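You operate a simulated robot arm through the tools that you are given. There is no shell and no other tool.

You run a simulated robot arm. Do the job below in one go: nothing can be reset, and whatever is moved stays where it is left.

Task
Pour soup from the steel pan until the blue soup bowl is about half full.
Fine: hob off first; then stand the pan on the wooden trivet and put the steel lid back on.

It is judged by the outcome, as a careful person would: the job done as asked, and still so three seconds after it is handed in. It fails if anything else is knocked over, pushed out of place, dropped, spilled or broken. A push-on lid holds only when it is set on centred and level and pressed home; a screw cap is set on level and turned clockwise until tight.

Robot
A 6-joint arm with a two-finger parallel gripper, fixed in place. Base frame: the origin is at the foot of the arm, x ahead of it, y to its left, z up. Units: mm, degrees, N and s.
With the tool pointing down near the work surface it reaches from about 100 to 640 mm from the base axis. Its first joint turns from -166.0 to 166.0 degrees. Payload 4.1 kg.
The tool frame sits at the grasp point between the pads (the TCP): z along the fingers, y along the line on which they close. The tips reach 23 mm beyond it. The gripper opens to 94 mm. The fingers are 38 mm wide and 10 mm thick; the gripper's body (54 by 96 mm) begins 39 mm behind the TCP.
Orientation is that of the tool frame in the base frame, as a unit quaternion [x, y, z, w]. With the fingers straight down and closing along the base's y, the tool's x points along the base's -x, its y along +y and its z along -z.

Tools
- The arm moves only by the tool drive_tool. Its argument "deltas" is text: rows parted by semicolons, each of 7 numbers parted by spaces: the turn, a rotation vector about the base's x, y, z in units of 60 degrees (1.0 is 60 degrees), then the shift along the base's x, y, z in units of 300 mm (1.0 is 300 mm), then the finger opening in mm, from 0 to 94. In form: rx ry rz dx dy dz grip; .... A call has 1 to 20 rows; each row is the pose to reach, as a shift and turn from the pose commanded when the call began. A call with a number of a shift or a turn outside -1 to 1 is refused whole. A row lasts 0.2 s, in which the tool goes at most 50 mm and 8.6 degrees; a call with a longer step from one row to the next is refused whole, and so is a gripper value outside its range. Where a pose cannot be reached the arm comes as near as it can. A force on the tool above 40 N (or 10 N above the force at the start of the call, whichever is more), or a blocked arm, ends the call early, and 0.2 s more pass. Each finger travels about 45 mm/s and halts on what it meets, pressing with about 42 N; the grip force reading is that of the motor and also rises with nothing between the fingers. The clock runs only during rows and for 0.2 s after the last one: add rows that repeat a pose to give the fingers time. It gives the time, the measured TCP pose, the force on the tool (base axes), the opening and the grip force at its end, in the units of the frame above (readings bear some noise), with the torque about the TCP (base axes, N m) and any sound that the robot's microphone picked up.
- Cameras (640 x 400 px; columns grow to the right, rows downward): "scene" is fixed at [217.1, 486.8, 1543.9]; the picture's right is [-0.93, -0.38, 0.00], its down [-0.20, 0.48, -0.85] and it looks along [0.32, -0.79, -0.52] (base axes); focal length 347 px, centre (320, 200). "wrist" rides on the gripper at [86, 16, -75] in the tool frame; the picture's right is [-0.18, 0.98, 0.00], its down [-0.58, -0.11, -0.81] and it looks along [-0.79, -0.15, 0.59] (tool axes); focal length 243 px, centre (320, 200). There is no depth. A picture from a camera that has moved, and an enlarged one, comes with that camera's place and axes in the base frame and with its lens. The place of the scene camera against the robot may be out by one fixed shift of up to 25 mm in any direction.
- capture(camera): a new picture of that camera. It takes no simulated time.
- move_column(by): slides the trunk up (or, below 0, down) by that many mm; the arm rides with it, the base frame stays. It gives what a move gives, with no picture.
- zoom(camera, box): a new picture of the part [left, top, right, bottom] of that camera's present view, enlarged. It takes no simulated time.
- close_job(): hands the job in; it is judged then, once.

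Places have to be worked out from the pictures, the camera data and where the tool is seen. Open the gripper and draw the arm clear of the work before you hand the job in, unless the task says otherwise.

The tools are called after "Request:" as name(argument=value, ...) on one line, values as JSON. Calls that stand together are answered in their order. drive_tool: Moves the arm, as the interface text tells. Its arguments: {"type":"object","properties":{"deltas":{"type":"string"}},"required":["deltas"]} The other tools are called the same way: move_column (by) slides the trunk up or down; capture (camera) takes a picture; zoom (camera, box) takes an enlarged picture of a part of a camera's view; close_job () hands the job in.

At the start:

```text
clock: 0.0
eef_pos: [287.5, -171.2, 1347.5]
orientation: [-0.001, 1.0, 0.0, 0.0]
force: [0.5, -0.6, -0.4]
wrist_torque: [-0.03, 0.04, 0.04]
opening: 94.3
grip_force: 0.1
trunk travel left (down, up): [-525.0, 65.0]
```

scene: 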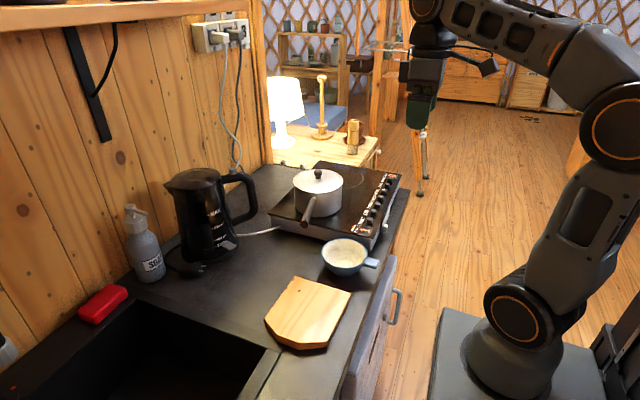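
wrist: 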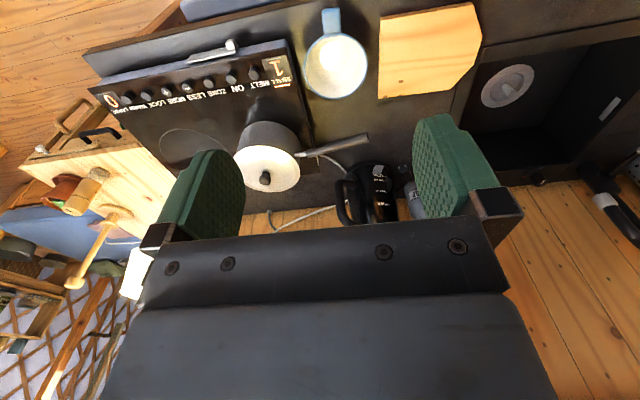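

I'll start by enlarging both views to see the hob controls, the pan, the bowl and the trivet.

Request:
zoom(camera="scene", box=[240, 140, 420, 260])

Request:
zoom(camera="wrist", box=[80, 0, 400, 200])

Request:
zoom(camera="scene", box=[240, 220, 420, 360])

```text
3.33 times, centred on (330, 200) of scene
camera zoom: at [217.1, 486.8, 1543.9], right [-0.93, -0.38, 0.0], down [-0.2, 0.48, -0.85], along [0.32, -0.79, -0.52], focal length 1158 px, centre (287, 200)
```

zoom: 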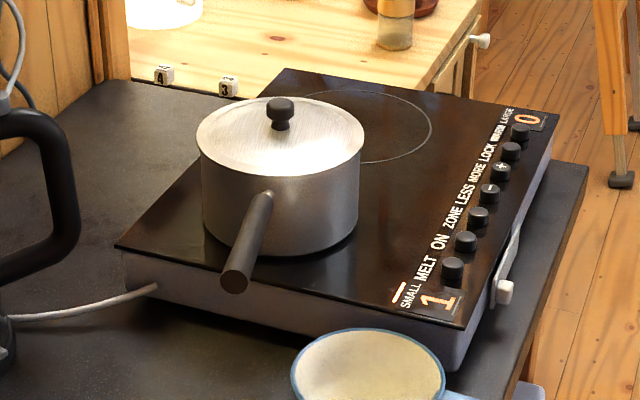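

```text
2.00 times, centred on (240, 100) of wrist
camera zoom: at [200.9, -154.6, 1423.1], right [0.18, 0.98, 0.0], down [0.58, -0.11, 0.81], along [0.79, -0.15, -0.59], focal length 485 px, centre (480, 400)
```

zoom: 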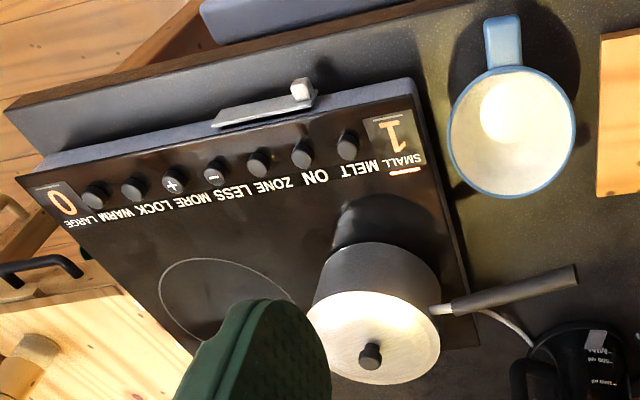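

```text
2.86 times, centred on (330, 290) of scene
camera zoom: at [217.1, 486.8, 1543.9], right [-0.93, -0.38, 0.0], down [-0.2, 0.48, -0.85], along [0.32, -0.79, -0.52], focal length 992 px, centre (291, -57)
```

zoom: 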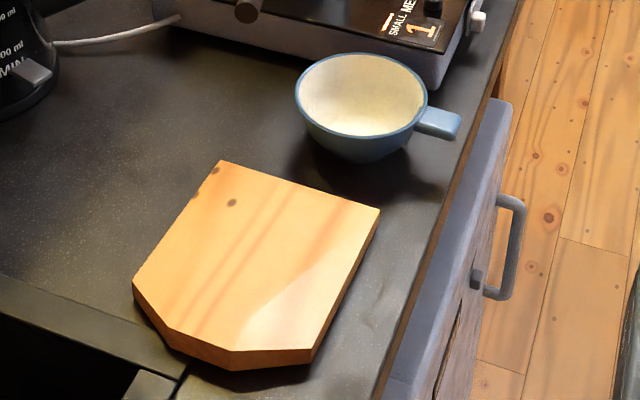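

The bowl rim triangulates to about (411,-164,972) and the pan lid to (558,-341,1059), so the counter is near z≈905. Next I'll enlarge the hob control strip in both views to read it.

Request:
zoom(camera="wrist", box=[90, 30, 310, 130])

Request:
zoom(camera="scene", box=[345, 165, 405, 245])

Request:
zoom(camera="wrist", box=[220, 100, 400, 210])

```text
2.91 times, centred on (200, 80) of wrist
camera zoom: at [200.9, -154.6, 1423.1], right [0.18, 0.98, 0.0], down [0.58, -0.11, 0.81], along [0.79, -0.15, -0.59], focal length 706 px, centre (669, 549)
```

zoom: 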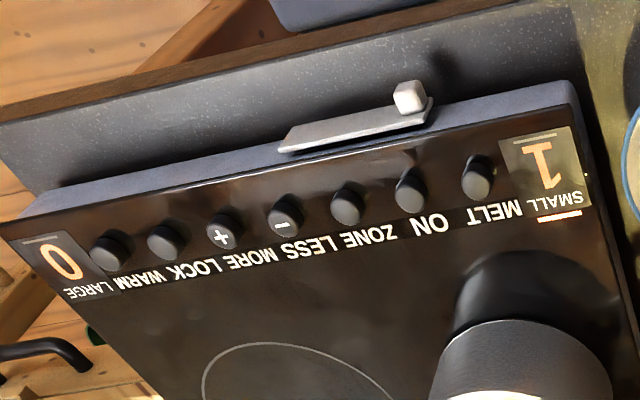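

```text
5.00 times, centred on (375, 205) of scene
camera zoom: at [217.1, 486.8, 1543.9], right [-0.93, -0.38, 0.0], down [-0.2, 0.48, -0.85], along [0.32, -0.79, -0.52], focal length 1737 px, centre (45, 175)
```

zoom: 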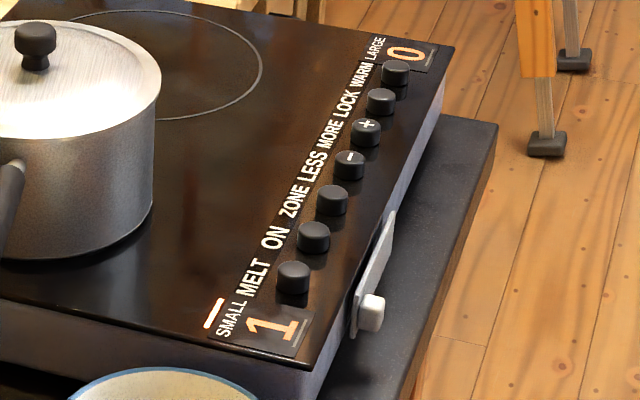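

```text
3.56 times, centred on (310, 155) of wrist
camera zoom: at [200.9, -154.6, 1423.1], right [0.18, 0.98, 0.0], down [0.58, -0.11, 0.81], along [0.79, -0.15, -0.59], focal length 863 px, centre (356, 360)
```

zoom: 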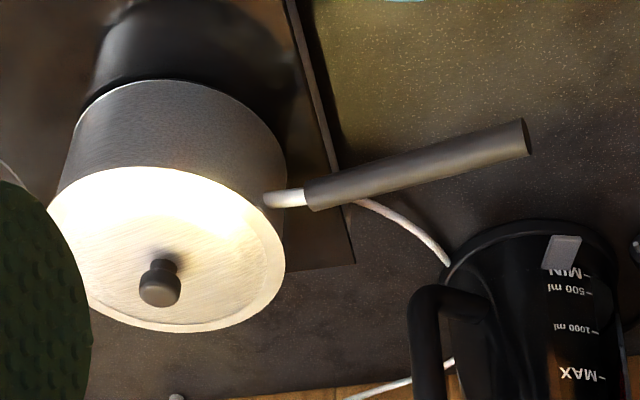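

The displays read SMALL 1 and LARGE 0, and the second button from the bowl end is labelled ON, at about (387,-351,989). I'll move to a point above it with the fingers closing, then look again.

Request:
drive_tool(deltas="0 0 0 0.0332 -0.0599 -0.0825 80; 0 0 0 0.0663 -0.1199 -0.165 60; 0 0 0 0.0995 -0.1798 -0.2475 40; 0 0 0 0.1327 -0.2397 -0.33 20; 0 0 0 0.1658 -0.2997 -0.4125 0; 0 0 0 0.199 -0.3596 -0.495 0; 0 0 0 0.2322 -0.4195 -0.5775 0; 0 0 0 0.2653 -0.4795 -0.66 0; 0 0 0 0.2985 -0.5394 -0.7425 0; 0 0 0 0.3317 -0.5993 -0.825 0; 0 0 0 0.3317 -0.5993 -0.825 0")

Request:
capture(camera="wrist")

Request:
capture(camera="scene")

```text
clock: 2.4
eef_pos: [405.9, -359.2, 1088.6]
orientation: [-0.001, 1.0, 0.003, -0.008]
force: [-0.3, 0.4, 0.3]
wrist_torque: [-0.05, -0.06, -0.05]
opening: 0.0
grip_force: 42.0
trunk travel left (down, up): [-525.0, 65.0]
```

```text
taken
camera wrist: at [320.3, -342.8, 1165.5], right [0.18, 0.98, 0.0], down [0.59, -0.11, 0.8], along [0.78, -0.14, -0.6], focal length 243 px, centre (320, 200)
```

wrist: 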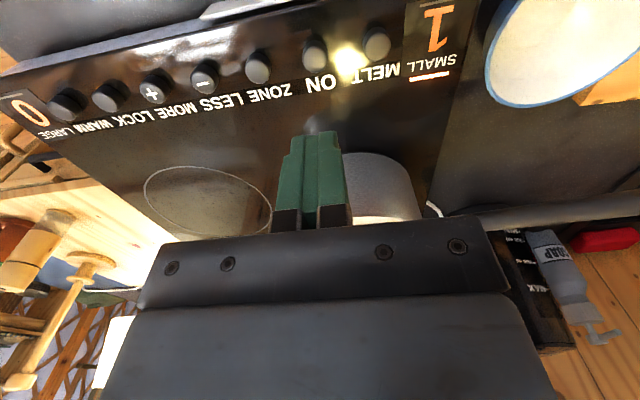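

```text
taken
```

scene: 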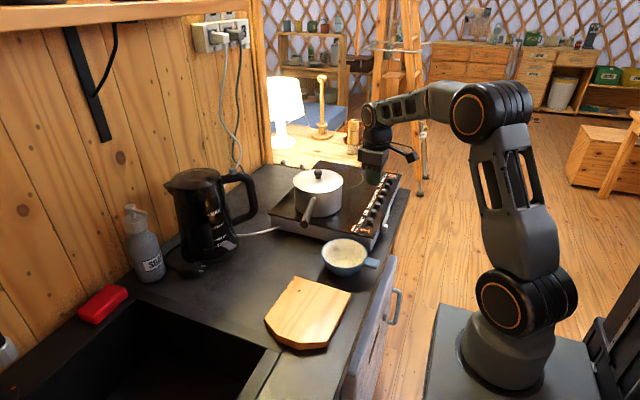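

The measured pose is about 20 mm off the commanded one, which could be overshoot. I'll hold still for a moment and re-read it.

Request:
drive_tool(deltas="0 0 0 0 0 0 0; 0 0 0 0 0 0 0; 0 0 0 0 0 0 0")

Request:
zoom(camera="wrist", box=[0, 0, 480, 240])

```text
clock: 3.2
eef_pos: [398.4, -349.8, 1095.2]
orientation: [0.0, 1.0, 0.0, -0.005]
force: [-0.4, 0.4, 0.5]
wrist_torque: [-0.01, 0.05, 0.02]
opening: 0.1
grip_force: 42.2
trunk travel left (down, up): [-525.0, 65.0]
```

```text
1.33 times, centred on (240, 120) of wrist
camera zoom: at [313.6, -333.0, 1170.7], right [0.18, 0.98, 0.0], down [0.59, -0.11, 0.8], along [0.79, -0.15, -0.6], focal length 324 px, centre (427, 307)
```

zoom: 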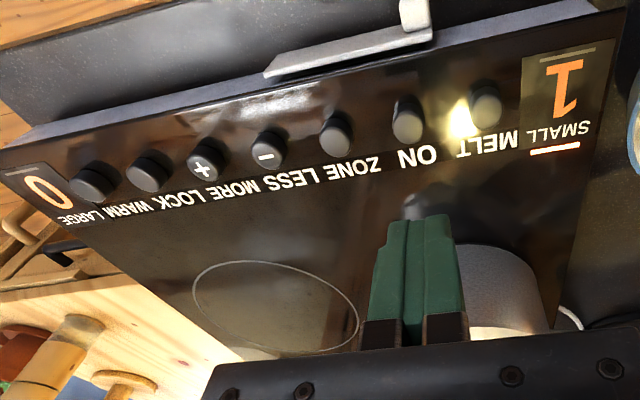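

It is still settling toward the command. I'll hold a bit longer to learn how it tracks.

Request:
drive_tool(deltas="0 0 0 0 0 0 0; 0 0 0 0 0 0 0; 0 0 0 0 0 0 0; 0 0 0 0 0 0 0; 0 0 0 0 0 0 0")

Request:
capture(camera="wrist")

```text
clock: 4.4
eef_pos: [399.0, -351.6, 1094.2]
orientation: [0.001, 1.0, 0.0, -0.004]
force: [0.0, 0.9, -0.1]
wrist_torque: [0.0, -0.01, 0.04]
opening: 0.0
grip_force: 42.3
trunk travel left (down, up): [-525.0, 65.0]
```

```text
taken
camera wrist: at [314.3, -335.5, 1170.1], right [0.18, 0.98, 0.0], down [0.59, -0.11, 0.8], along [0.79, -0.15, -0.6], focal length 243 px, centre (320, 200)
```

wrist: 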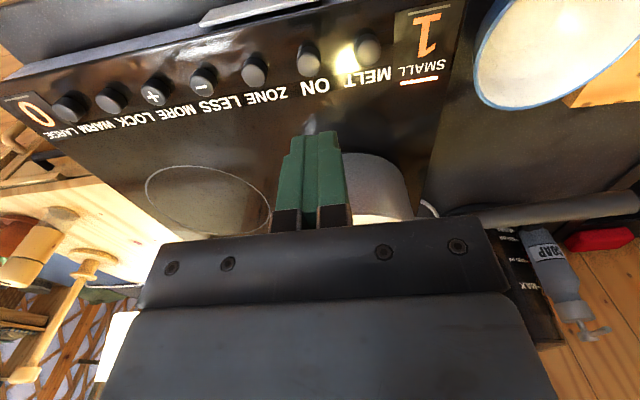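

There is a steady offset of about +12 mm in x and -6 mm in z, so I'll correct from readings. I'll enlarge this view to fix the ON button's place better.

Request:
zoom(camera="wrist", box=[220, 0, 460, 150])

Request:
zoom(camera="scene", box=[330, 140, 430, 240])

```text
2.67 times, centred on (340, 75) of wrist
camera zoom: at [314.3, -335.5, 1170.1], right [0.18, 0.98, 0.0], down [0.59, -0.11, 0.8], along [0.79, -0.15, -0.6], focal length 647 px, centre (267, 533)
```

zoom: 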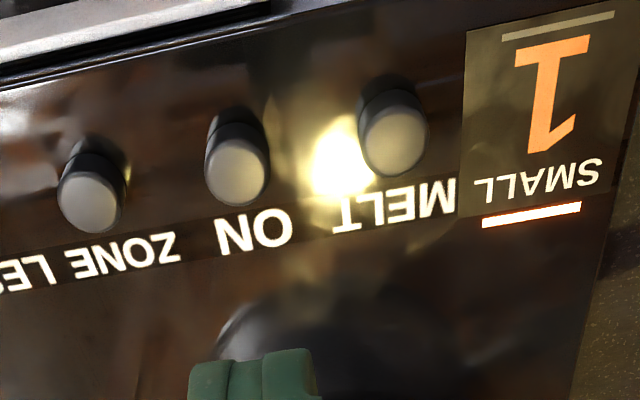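

```text
4.00 times, centred on (380, 190) of scene
camera zoom: at [217.1, 486.8, 1543.9], right [-0.93, -0.38, 0.0], down [-0.2, 0.48, -0.85], along [0.32, -0.79, -0.52], focal length 1390 px, centre (80, 240)
```

zoom: 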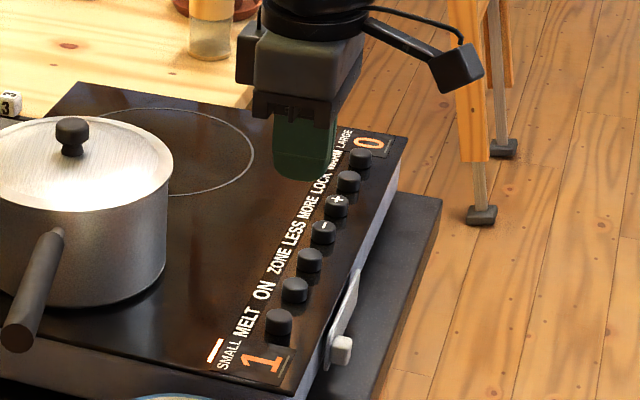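

ON now solves to about (394,-358, top ≈987), with the neighbours 42 mm away on each side. I'll come down to hover about 28 mm above it and check the alignment.

Request:
drive_tool(deltas="0 0 0 -0.01 -0.01 -0.06 0; 0 0 0 -0.02 -0.02 -0.12 0; 0 0 0 -0.02 -0.02 -0.18 0; 0 0 0 -0.02 -0.02 -0.18 0; 0 0 0 -0.02 -0.02 -0.18 0")

Request:
zoom(camera="wrist", box=[200, 20, 440, 170])

Request:
zoom(camera="scene", box=[330, 150, 430, 240])

```text
clock: 5.6
eef_pos: [396.6, -359.5, 1041.4]
orientation: [0.0, 1.0, 0.001, -0.005]
force: [0.3, -0.6, 0.4]
wrist_torque: [0.0, 0.0, 0.0]
opening: 0.0
grip_force: 41.9
trunk travel left (down, up): [-525.0, 65.0]
```

```text
2.67 times, centred on (320, 95) of wrist
camera zoom: at [311.9, -343.2, 1116.7], right [0.18, 0.98, 0.0], down [0.59, -0.11, 0.8], along [0.79, -0.15, -0.6], focal length 647 px, centre (320, 480)
```

zoom: 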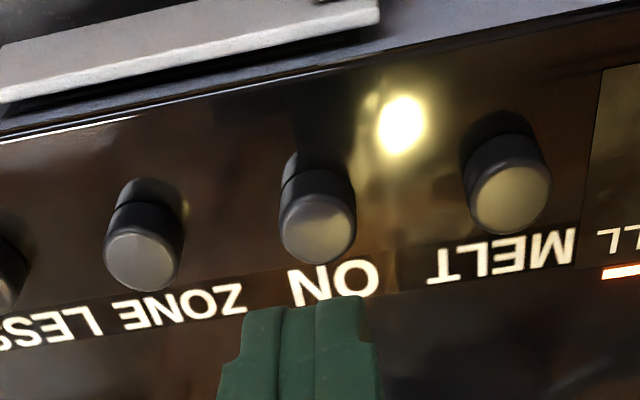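

```text
4.44 times, centred on (380, 195) of scene
camera zoom: at [217.1, 486.8, 1543.9], right [-0.93, -0.38, 0.0], down [-0.2, 0.48, -0.85], along [0.32, -0.79, -0.52], focal length 1544 px, centre (53, 222)
```

zoom: 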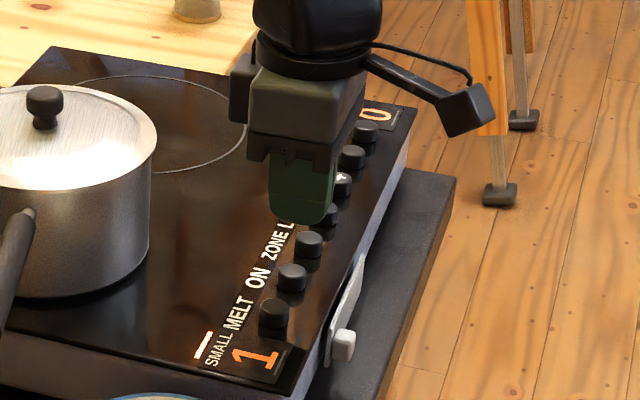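

The tips sit directly over ON in y (-359). I'll come down to just above the button, then go in small steps watching the force.

Request:
drive_tool(deltas="0 0 0 0 0 -0.03 0; 0 0 0 0 0 -0.06 0; 0 0 0 0 0 -0.08 0; 0 0 0 0 0 -0.08 0; 0 0 0 0 0 -0.08 0")

Request:
zoom(camera="wrist", box=[200, 50, 440, 200])

Request:
zoom(camera="scene", box=[340, 160, 420, 240])

```text
clock: 6.8
eef_pos: [396.2, -356.9, 1016.2]
orientation: [0.0, 1.0, 0.001, -0.005]
force: [0.0, 0.0, -0.9]
wrist_torque: [0.0, 0.02, 0.02]
opening: 0.1
grip_force: 41.9
trunk travel left (down, up): [-525.0, 65.0]
```

```text
2.67 times, centred on (320, 125) of wrist
camera zoom: at [312.4, -341.9, 1092.4], right [0.18, 0.98, 0.0], down [0.59, -0.11, 0.8], along [0.79, -0.15, -0.6], focal length 647 px, centre (320, 400)
```

zoom: 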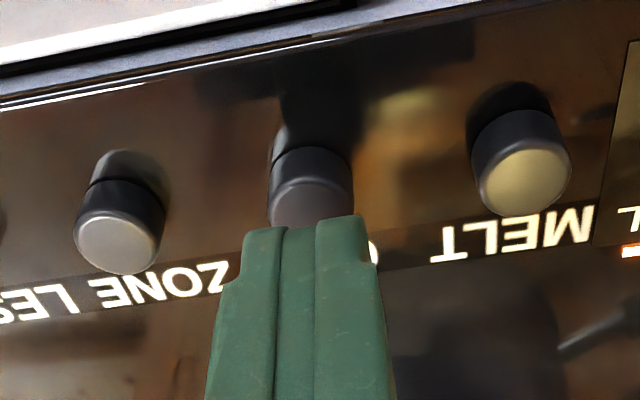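

```text
5.00 times, centred on (380, 200) of scene
camera zoom: at [217.1, 486.8, 1543.9], right [-0.93, -0.38, 0.0], down [-0.2, 0.48, -0.85], along [0.32, -0.79, -0.52], focal length 1737 px, centre (20, 200)
```

zoom: 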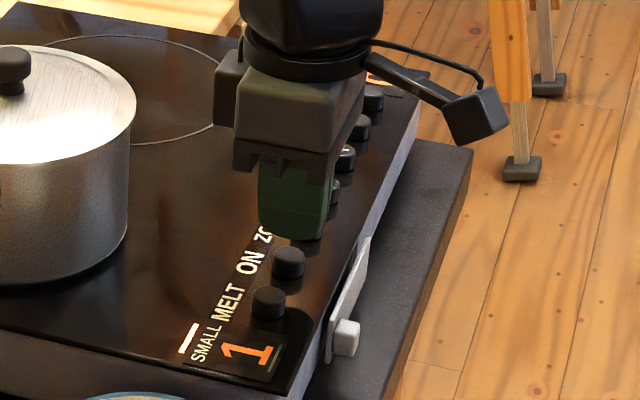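

The tips line up with the ON button within a couple of millimetres. I'll press down gently in steps.

Request:
drive_tool(deltas="0 0 0 0 0 -0.01 0; 0 0 0 0 0 -0.02 0; 0 0 0 0 0 -0.03 0; 0 0 0 0 0 -0.03 0")

Request:
zoom(camera="scene", box=[340, 160, 420, 240])

```text
clock: 7.8
eef_pos: [397.9, -359.0, 1007.8]
orientation: [0.0, 1.0, 0.001, -0.005]
force: [0.2, 0.4, -0.2]
wrist_torque: [0.01, -0.03, 0.02]
opening: 0.0
grip_force: 42.1
trunk travel left (down, up): [-525.0, 65.0]
```

```text
5.00 times, centred on (380, 200) of scene
camera zoom: at [217.1, 486.8, 1543.9], right [-0.93, -0.38, 0.0], down [-0.2, 0.48, -0.85], along [0.32, -0.79, -0.52], focal length 1737 px, centre (20, 200)
```

zoom: 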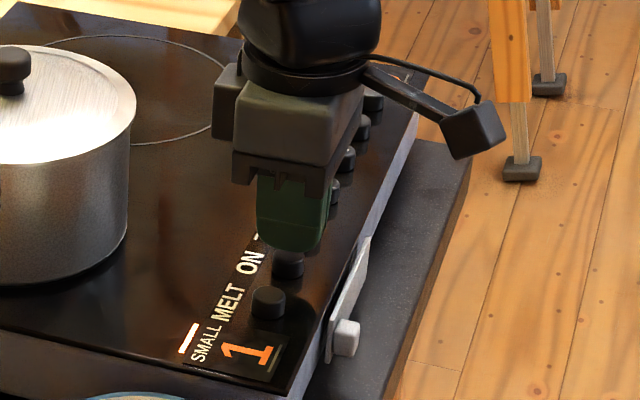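

There's no contact yet and the tip is still a few mm above. I'll continue in small steps.

Request:
drive_tool(deltas="0 0 0 0 0 -0.01 0; 0 0 0 0 0 -0.02 0; 0 0 0 0 0 -0.02 0")

Request:
zoom(camera="scene", box=[340, 160, 420, 240])

```text
clock: 8.6
eef_pos: [396.8, -357.0, 1001.6]
orientation: [0.001, 1.0, 0.0, -0.005]
force: [1.0, 0.4, -0.4]
wrist_torque: [0.03, 0.04, -0.03]
opening: 0.0
grip_force: 42.9
trunk travel left (down, up): [-525.0, 65.0]
```

```text
5.00 times, centred on (380, 200) of scene
camera zoom: at [217.1, 486.8, 1543.9], right [-0.93, -0.38, 0.0], down [-0.2, 0.48, -0.85], along [0.32, -0.79, -0.52], focal length 1737 px, centre (20, 200)
```

zoom: 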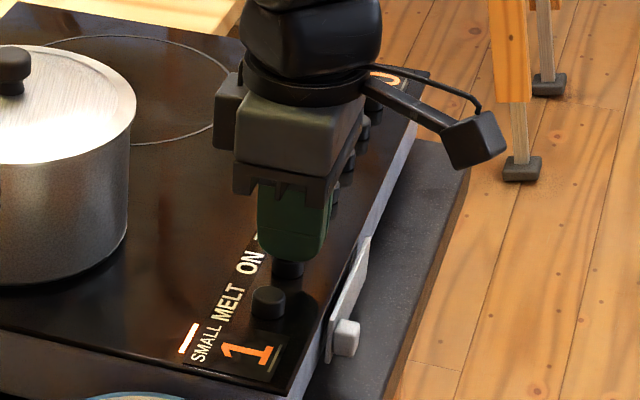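

There's still no contact, with the tip nearly on the button. I'll keep stepping down.

Request:
drive_tool(deltas="0 0 0 0 0 -0.007 0; 0 0 0 0 0 -0.014 0; 0 0 0 0 0 -0.02 0; 0 0 0 0 0 -0.02 0")

Request:
zoom(camera="scene", box=[340, 160, 420, 240])

```text
clock: 9.6
eef_pos: [397.1, -357.9, 996.5]
orientation: [0.0, 1.0, 0.0, -0.006]
force: [0.5, 0.3, 1.9]
wrist_torque: [-0.04, -0.01, -0.01]
opening: 0.0
grip_force: 41.9
trunk travel left (down, up): [-525.0, 65.0]
heard: click
```

```text
5.00 times, centred on (380, 200) of scene
camera zoom: at [217.1, 486.8, 1543.9], right [-0.93, -0.38, 0.0], down [-0.2, 0.48, -0.85], along [0.32, -0.79, -0.52], focal length 1737 px, centre (20, 200)
```

zoom: 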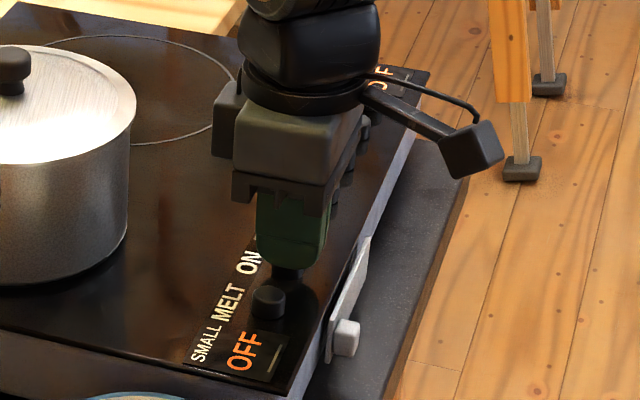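

A click was heard and both displays now read OFF, so the hob is off. I'll lift straight up, open the fingers, and move to where the wrist camera can see the pan lid's knob between them.

Request:
drive_tool(deltas="0 0 0 0 0 0.05 0; 0 0 0 0 0 0.15 0; 0 0 0 0 0 0.28 0; 0 0 0 0 0 0.42 30; 0 0 0 0 0 0.55 60; 0 0 0 0 0.02 0.65 94; 0 0 0 0 0.05 0.68 94; 0 0 0 0 0.05 0.68 94; 0 0 0 0 0.05 0.68 94; 0 0 0 0 0.05 0.68 94")

Request:
capture(camera="wrist")

Request:
zoom(camera="scene", box=[240, 140, 420, 260])

```text
clock: 11.8
eef_pos: [399.1, -344.4, 1199.7]
orientation: [0.0, 1.0, 0.001, -0.006]
force: [-0.2, 0.1, -0.3]
wrist_torque: [0.0, 0.02, 0.03]
opening: 93.9
grip_force: 0.0
trunk travel left (down, up): [-525.0, 65.0]
```

```text
taken
camera wrist: at [314.2, -328.7, 1276.5], right [0.18, 0.98, 0.0], down [0.59, -0.11, 0.8], along [0.79, -0.15, -0.6], focal length 243 px, centre (320, 200)
```

wrist: 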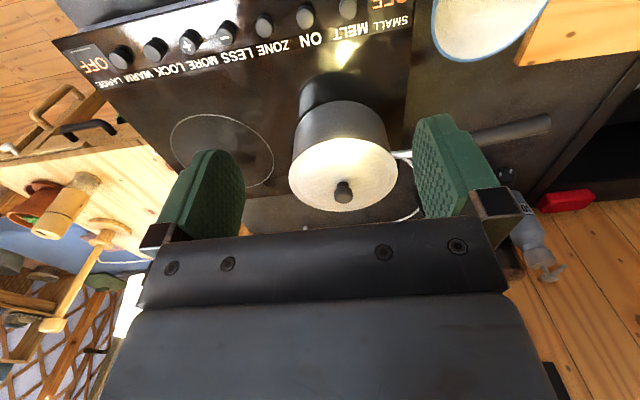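

```text
3.33 times, centred on (330, 200) of scene
camera zoom: at [217.1, 486.8, 1543.9], right [-0.93, -0.38, 0.0], down [-0.2, 0.48, -0.85], along [0.32, -0.79, -0.52], focal length 1158 px, centre (287, 200)
```

zoom: 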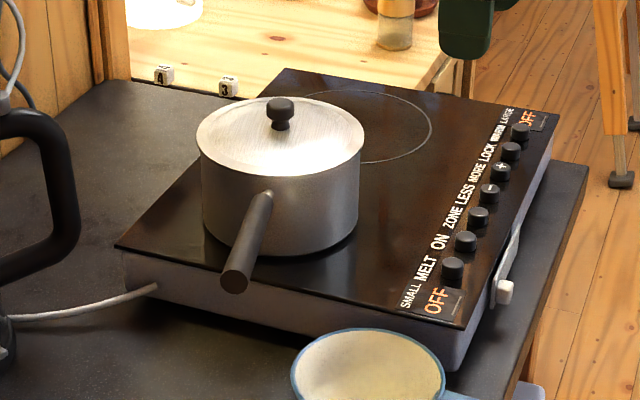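

Both displays read OFF and nothing was disturbed. I'll enlarge the wrist view of the pan and lid to triangulate the knob.

Request:
zoom(camera="wrist", box=[240, 90, 440, 215])

Request:
zoom(camera="scene", box=[280, 155, 360, 235])

```text
3.20 times, centred on (340, 152) of wrist
camera zoom: at [314.2, -328.7, 1276.5], right [0.18, 0.98, 0.0], down [0.59, -0.11, 0.8], along [0.79, -0.15, -0.6], focal length 776 px, centre (256, 352)
```

zoom: 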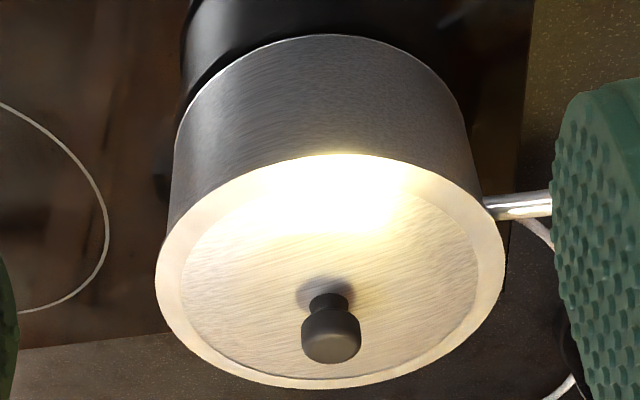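

```text
5.00 times, centred on (320, 195) of scene
camera zoom: at [217.1, 486.8, 1543.9], right [-0.93, -0.38, 0.0], down [-0.2, 0.48, -0.85], along [0.32, -0.79, -0.52], focal length 1737 px, centre (320, 225)
```

zoom: 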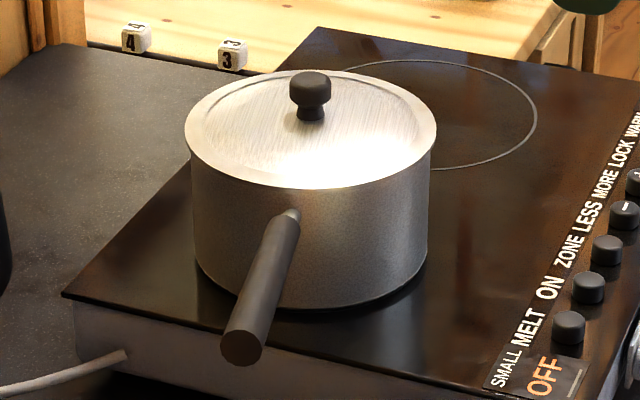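

Combining the views puts the lid centre near (566,-345,1052), the lid about 150 mm across and the knob top about z=1080. That is at the edge of the arm's reach, so I'll go out toward it gradually, staying high.

Request:
drive_tool(deltas="0 0 0 0.08 0 -0.03 94; 0 0 0 0.17 0 -0.07 94; 0 0 0 0.25 0 -0.1 94; 0 0 0 0.337 0 -0.133 94; 0 0 0 0.337 0 -0.133 94; 0 0 0 0.337 0 -0.133 94")

Request:
zoom(camera="wrist", box=[200, 60, 460, 222])

```text
clock: 13.2
eef_pos: [498.7, -347.1, 1159.8]
orientation: [0.0, 1.0, 0.001, -0.005]
force: [0.1, 0.2, 0.3]
wrist_torque: [0.02, -0.01, 0.0]
opening: 94.3
grip_force: 0.0
trunk travel left (down, up): [-525.0, 65.0]
```

```text
2.46 times, centred on (330, 141) of wrist
camera zoom: at [413.2, -330.8, 1236.5], right [0.18, 0.98, 0.0], down [0.59, -0.11, 0.8], along [0.79, -0.15, -0.6], focal length 597 px, centre (295, 345)
```

zoom: 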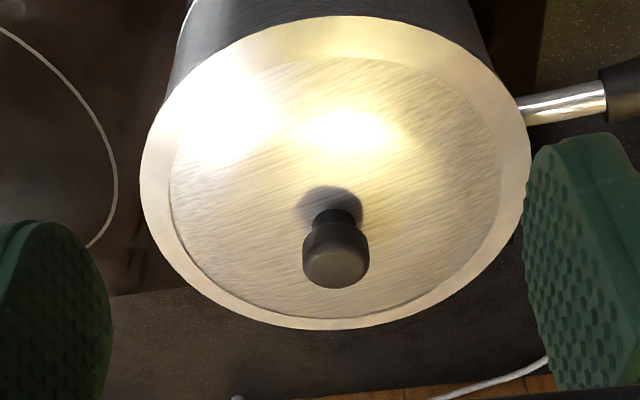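

Tracking is good. The knob refines to about (573,-345). I'll go further out to check reach and look again.

Request:
drive_tool(deltas="0 0 0 0.07 0.005 -0.02 94; 0 0 0 0.14 0.005 -0.04 94; 0 0 0 0.205 0.005 -0.067 94; 0 0 0 0.205 0.005 -0.067 94; 0 0 0 0.205 0.005 -0.067 94")

Request:
capture(camera="wrist")

Request:
capture(camera="scene")

```text
clock: 14.4
eef_pos: [561.5, -344.6, 1140.6]
orientation: [0.0, 1.0, 0.001, -0.005]
force: [-0.1, 0.0, -0.5]
wrist_torque: [0.01, -0.02, 0.02]
opening: 93.8
grip_force: 0.1
trunk travel left (down, up): [-525.0, 65.0]
```

```text
taken
camera wrist: at [476.9, -328.4, 1216.9], right [0.18, 0.98, 0.0], down [0.59, -0.11, 0.8], along [0.79, -0.15, -0.6], focal length 243 px, centre (320, 200)
```

wrist: 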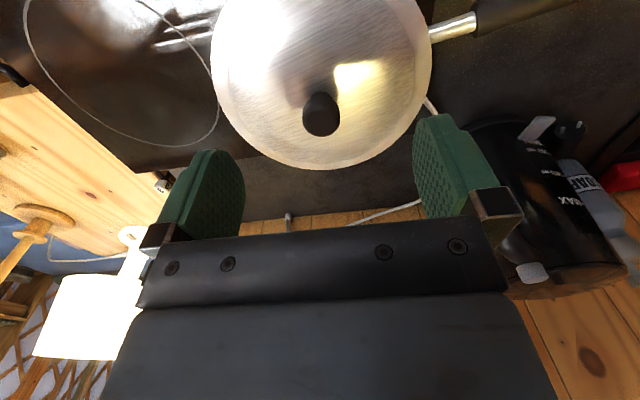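

```text
taken
```

scene: 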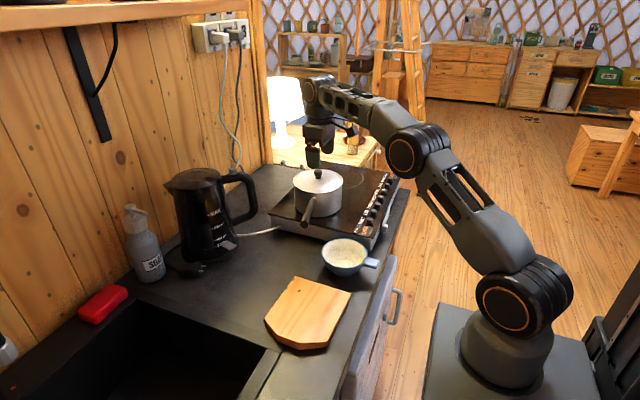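

The arm reaches this far comfortably and the knob lies on the tool's centreline in y. I'll move about 5 mm outward, narrow the fingers to 56 mm and come down to 1100 to check again.

Request:
drive_tool(deltas="0 0 0 0.01 0 -0.04 80; 0 0 0 0.017 0 -0.08 66; 0 0 0 0.017 0 -0.12 56; 0 0 0 0.017 0 -0.12 56; 0 0 0 0.017 0 -0.12 56")

Request:
zoom(camera="wrist", box=[220, 60, 420, 220])

Request:
zoom(camera="scene", box=[270, 130, 370, 220])

```text
clock: 15.6
eef_pos: [566.6, -343.5, 1103.3]
orientation: [0.0, 1.0, 0.001, -0.006]
force: [-0.7, -0.3, 0.1]
wrist_torque: [0.01, 0.03, 0.04]
opening: 56.1
grip_force: 0.0
trunk travel left (down, up): [-525.0, 65.0]
```

```text
2.50 times, centred on (320, 140) of wrist
camera zoom: at [481.5, -327.4, 1180.1], right [0.18, 0.98, 0.0], down [0.59, -0.11, 0.8], along [0.79, -0.15, -0.6], focal length 606 px, centre (320, 350)
```

zoom: 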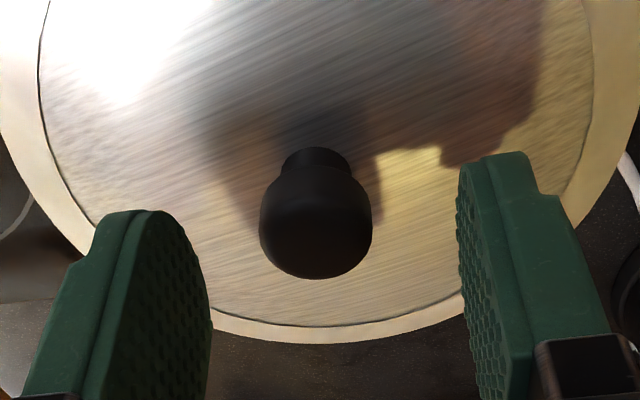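

```text
4.44 times, centred on (320, 175) of scene
camera zoom: at [217.1, 486.8, 1543.9], right [-0.93, -0.38, 0.0], down [-0.2, 0.48, -0.85], along [0.32, -0.79, -0.52], focal length 1544 px, centre (320, 311)
```

zoom: 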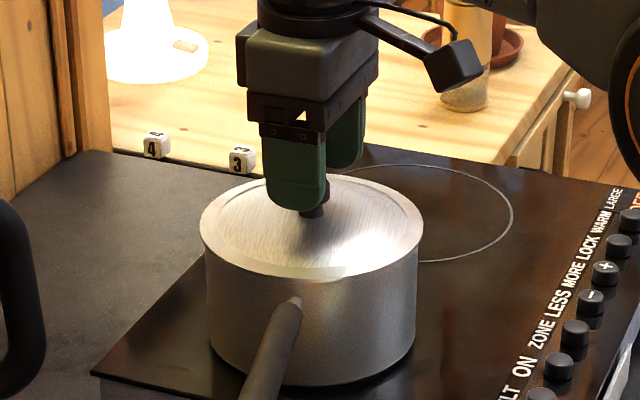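

The knob centre is about (570,-345), and the tool is 3 mm short in x and 1 mm off in y. I'll correct that and come down around the knob with the tips staying just above the lid.

Request:
drive_tool(deltas="0 0 0 0.01 -0.004 -0.02 56; 0 0 0 0.01 -0.004 -0.04 56; 0 0 0 0.01 -0.004 -0.06 56; 0 0 0 0.01 -0.004 -0.07 56; 0 0 0 0.01 -0.004 -0.07 56; 0 0 0 0.01 -0.004 -0.07 56")

Request:
zoom(camera="wrist", box=[220, 80, 420, 240])

Request:
zoom(camera="scene", box=[280, 150, 350, 220])

```text
clock: 17.0
eef_pos: [569.1, -345.2, 1084.0]
orientation: [0.001, 1.0, 0.001, -0.005]
force: [-0.1, 0.2, 0.2]
wrist_torque: [0.02, -0.01, 0.0]
opening: 56.1
grip_force: 0.0
trunk travel left (down, up): [-525.0, 65.0]
```

```text
2.50 times, centred on (320, 160) of wrist
camera zoom: at [484.0, -328.2, 1159.7], right [0.18, 0.98, 0.0], down [0.59, -0.11, 0.8], along [0.79, -0.15, -0.6], focal length 606 px, centre (320, 300)
```

zoom: 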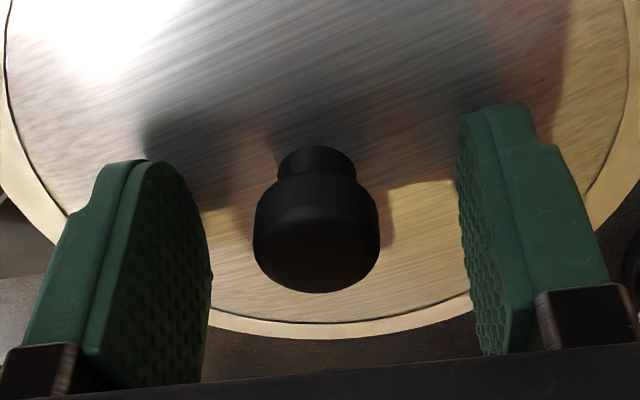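

```text
5.71 times, centred on (315, 185) of scene
camera zoom: at [217.1, 486.8, 1543.9], right [-0.93, -0.38, 0.0], down [-0.2, 0.48, -0.85], along [0.32, -0.79, -0.52], focal length 1985 px, centre (349, 286)
```

zoom: 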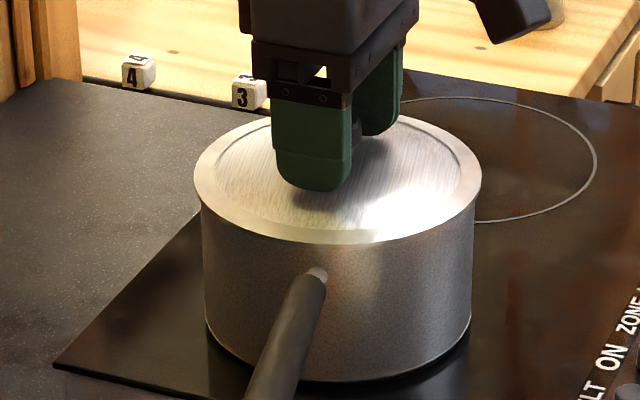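

The fingers straddle the knob symmetrically with the tips below its head. I'll close on it.

Request:
drive_tool(deltas="0 0 0 0 0 0 44; 0 0 0 0 0 0 34; 0 0 0 0 0 0 26; 0 0 0 0 0 0 16; 0 0 0 0 0 0 10; 0 0 0 0 0 0 10")

Request:
zoom(camera="wrist", box=[220, 80, 420, 240])

Request:
zoom(camera="scene", box=[280, 150, 350, 220])

```text
clock: 18.4
eef_pos: [568.5, -345.0, 1082.1]
orientation: [-0.001, 1.0, 0.001, -0.005]
force: [0.1, 0.0, -0.1]
wrist_torque: [-0.05, -0.04, -0.02]
opening: 23.6
grip_force: 42.2
trunk travel left (down, up): [-525.0, 65.0]
```

```text
2.50 times, centred on (320, 160) of wrist
camera zoom: at [484.0, -328.2, 1159.7], right [0.18, 0.98, 0.0], down [0.59, -0.11, 0.8], along [0.79, -0.15, -0.6], focal length 606 px, centre (320, 300)
```

zoom: 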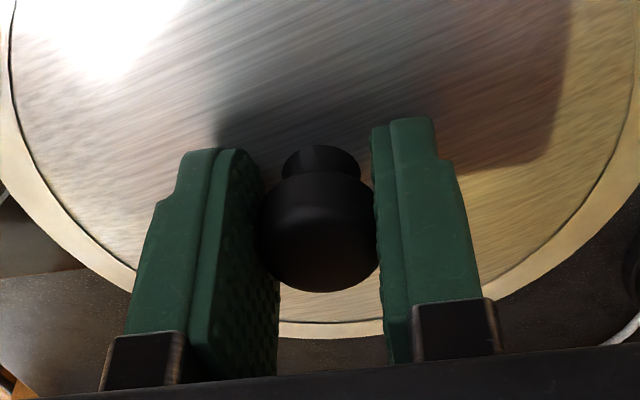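

```text
5.71 times, centred on (315, 185) of scene
camera zoom: at [217.1, 486.8, 1543.9], right [-0.93, -0.38, 0.0], down [-0.2, 0.48, -0.85], along [0.32, -0.79, -0.52], focal length 1985 px, centre (349, 286)
```

zoom: 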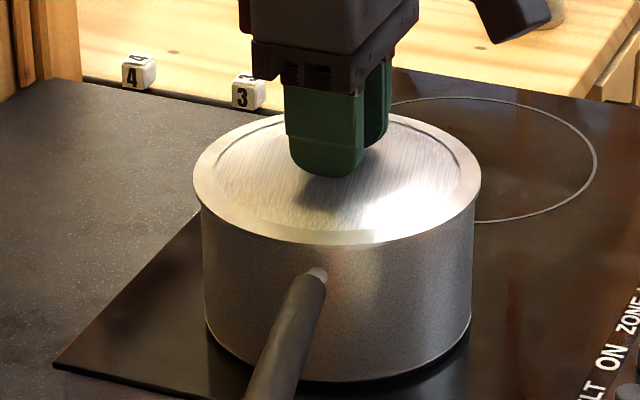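

The knob is gripped at a 23.6 mm opening. I'll lift slowly by about 15 mm and check that the lid comes off cleanly without the pan.

Request:
drive_tool(deltas="0 0 0 0 0 0.01 10; 0 0 0 0 0 0.02 10; 0 0 0 0 0 0.035 10; 0 0 0 0 0 0.05 10; 0 0 0 0 0 0.05 10")

Request:
zoom(camera="scene", box=[270, 140, 360, 230])

Request:
zoom(camera="wrist", box=[160, 0, 480, 240])

```text
clock: 19.6
eef_pos: [568.9, -344.1, 1098.5]
orientation: [0.0, 1.0, 0.001, -0.006]
force: [-0.1, 0.2, -0.4]
wrist_torque: [0.0, 0.0, -0.03]
opening: 23.7
grip_force: 41.8
trunk travel left (down, up): [-525.0, 65.0]
```

```text
4.44 times, centred on (315, 185) of scene
camera zoom: at [217.1, 486.8, 1543.9], right [-0.93, -0.38, 0.0], down [-0.2, 0.48, -0.85], along [0.32, -0.79, -0.52], focal length 1544 px, centre (342, 267)
```

zoom: 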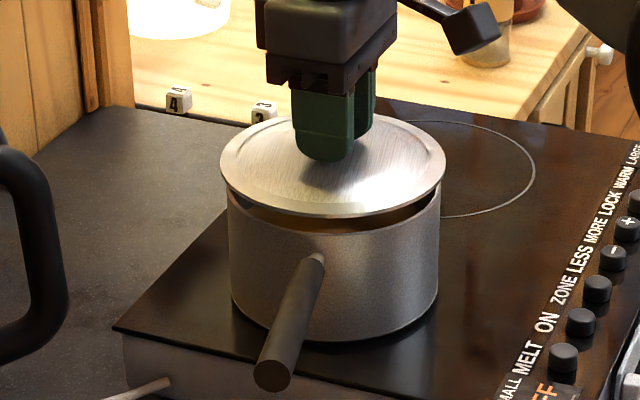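

```text
1.67 times, centred on (320, 120) of wrist
camera zoom: at [484.1, -328.1, 1174.8], right [0.18, 0.98, 0.0], down [0.59, -0.11, 0.8], along [0.79, -0.15, -0.6], focal length 404 px, centre (320, 333)
```

zoom: 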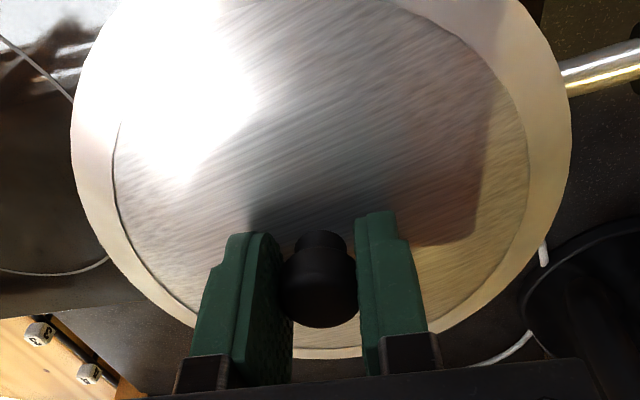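

The lid came off level and the pan stayed put. I'll raise it higher and carry it over to the free counter behind the trivet, around (597,-110).

Request:
drive_tool(deltas="0 0 0 0 0 0.08 10; 0 0 0 0 0 0.18 10; 0 0 0 0 0 0.27 10; 0 0 0 0.01 0.08 0.27 10; 0 0 0 0.02 0.18 0.27 10; 0 0 0 0.03 0.28 0.27 10; 0 0 0 0.04 0.38 0.27 10; 0 0 0 0.05 0.48 0.27 10; 0 0 0 0.065 0.58 0.27 10; 0 0 0 0.08 0.68 0.27 10; 0 0 0 0.093 0.76 0.27 10; 0 0 0 0.093 0.783 0.27 10; 0 0 0 0.093 0.783 0.27 10; 0 0 0 0.093 0.783 0.27 10")

Request:
capture(camera="wrist")

Request:
capture(camera="scene")

```text
clock: 22.6
eef_pos: [593.8, -109.1, 1178.7]
orientation: [0.0, 1.0, 0.001, -0.005]
force: [0.3, 0.1, -1.3]
wrist_torque: [0.0, 0.0, -0.01]
opening: 23.4
grip_force: 41.8
out of reach, approached as far as the arm can: row 2, 3, 4
trunk travel left (down, up): [-525.0, 65.0]
```

```text
taken
camera wrist: at [509.4, -92.7, 1254.8], right [0.18, 0.98, 0.0], down [0.59, -0.11, 0.8], along [0.79, -0.15, -0.6], focal length 243 px, centre (320, 200)
```

wrist: 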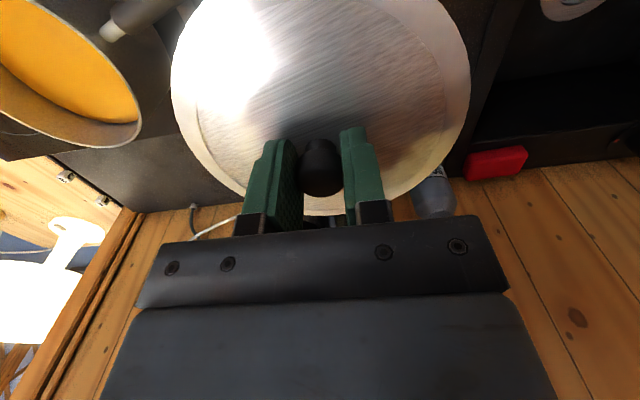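

```text
taken
```

scene: 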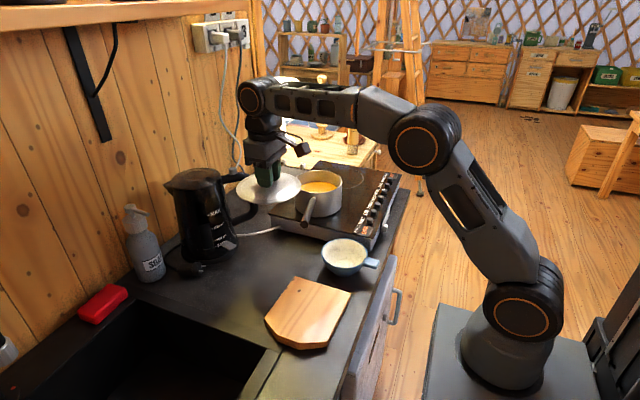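

The soup is orange and well up the pan. The kettle handle is at about (696,-195) and the trivet's corner at about (518,-84), so (600,-130) gives good clearance for the lid. I'll descend there.

Request:
drive_tool(deltas="0 0 0 0.01 -0.035 -0.05 10; 0 0 0 0.0207 -0.07 -0.12 10; 0 0 0 0.0207 -0.07 -0.22 10; 0 0 0 0.0207 -0.07 -0.32 10; 0 0 0 0.0207 -0.07 -0.42 10; 0 0 0 0.0207 -0.07 -0.52 10; 0 0 0 0.0207 -0.07 -0.595 10; 0 0 0 0.0207 -0.07 -0.595 10; 0 0 0 0.0207 -0.07 -0.595 10")

Request:
capture(camera="wrist")

Request:
zoom(camera="scene", box=[180, 150, 380, 300])

```text
clock: 24.6
eef_pos: [603.0, -127.6, 999.7]
orientation: [0.0, 1.0, 0.0, -0.005]
force: [0.1, -0.4, -1.0]
wrist_torque: [0.04, -0.02, 0.02]
opening: 23.3
grip_force: 41.4
trunk travel left (down, up): [-525.0, 65.0]
```

```text
taken
camera wrist: at [517.9, -112.3, 1076.2], right [0.18, 0.98, 0.0], down [0.59, -0.11, 0.8], along [0.79, -0.15, -0.6], focal length 243 px, centre (320, 200)
```

wrist: 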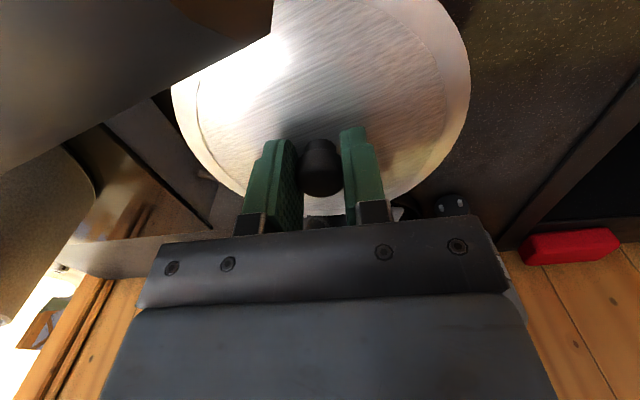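

```text
2.67 times, centred on (280, 225) of scene
camera zoom: at [217.1, 486.8, 1543.9], right [-0.93, -0.38, 0.0], down [-0.2, 0.48, -0.85], along [0.32, -0.79, -0.52], focal length 926 px, centre (427, 133)
```

zoom: 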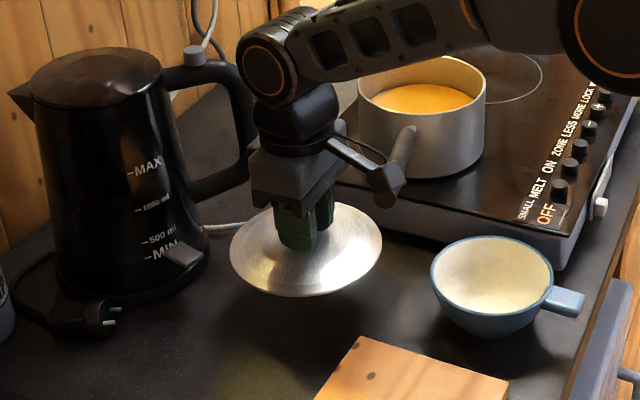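

The wrist camera bracket is very close to the pan's handle end. Before moving any further I'll look closely at the gap from both views.

Request:
zoom(camera="wrist", box=[0, 0, 320, 200])

Request:
zoom(camera="scene", box=[290, 180, 350, 230])

```text
2.00 times, centred on (160, 100) of wrist
camera zoom: at [517.9, -112.3, 1076.2], right [0.18, 0.98, 0.0], down [0.59, -0.11, 0.8], along [0.79, -0.15, -0.6], focal length 485 px, centre (640, 400)
```

zoom: 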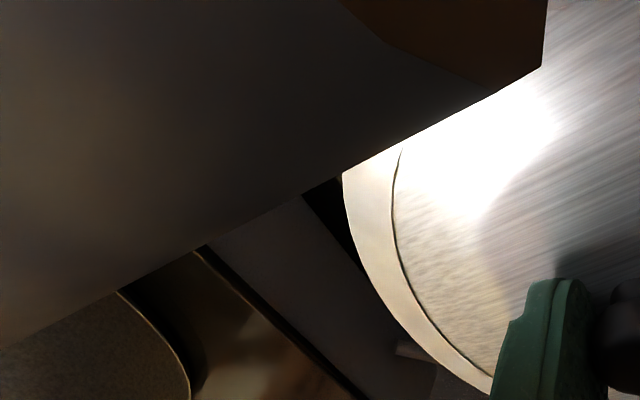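

```text
8.00 times, centred on (320, 205) of scene
camera zoom: at [217.1, 486.8, 1543.9], right [-0.93, -0.38, 0.0], down [-0.2, 0.48, -0.85], along [0.32, -0.79, -0.52], focal length 2779 px, centre (320, 160)
```

zoom: 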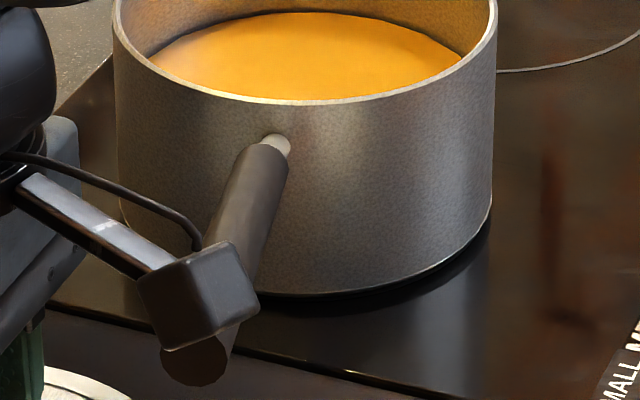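

The handle hasn't moved, but the camera box is hovering just over the handle's end, so going straight down would hit it. I'll back straight up, shift to y≈-95 so the camera clears the handle end, and look before descending.

Request:
drive_tool(deltas="0 0 0 0 0 0.06 10; 0 0 0 0 0 0.15 10; 0 0 0 0 0 0.233 10; 0 0 0 0.004 0.05 0.233 10; 0 0 0 0.007 0.109 0.233 10; 0 0 0 0.007 0.109 0.233 10; 0 0 0 0.007 0.109 0.233 10")

Request:
capture(camera="wrist")

Request:
zoom(camera="scene", box=[180, 150, 380, 300])

```text
clock: 26.2
eef_pos: [603.9, -95.5, 1072.3]
orientation: [0.0, 1.0, 0.001, -0.005]
force: [-0.2, -0.5, -1.8]
wrist_torque: [0.0, -0.02, -0.02]
opening: 23.7
grip_force: 42.1
trunk travel left (down, up): [-525.0, 65.0]
```

```text
taken
camera wrist: at [518.5, -79.3, 1148.2], right [0.18, 0.98, 0.0], down [0.59, -0.11, 0.8], along [0.79, -0.15, -0.6], focal length 243 px, centre (320, 200)
```

wrist: 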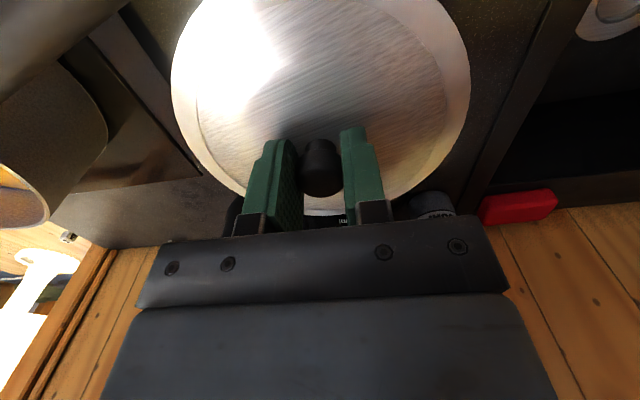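

```text
2.67 times, centred on (280, 225) of scene
camera zoom: at [217.1, 486.8, 1543.9], right [-0.93, -0.38, 0.0], down [-0.2, 0.48, -0.85], along [0.32, -0.79, -0.52], focal length 926 px, centre (427, 133)
```

zoom: 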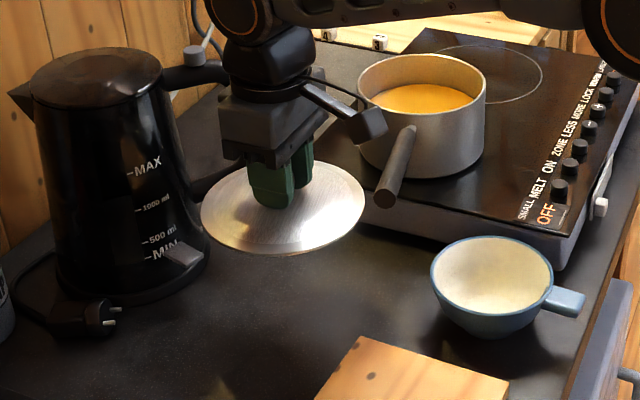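

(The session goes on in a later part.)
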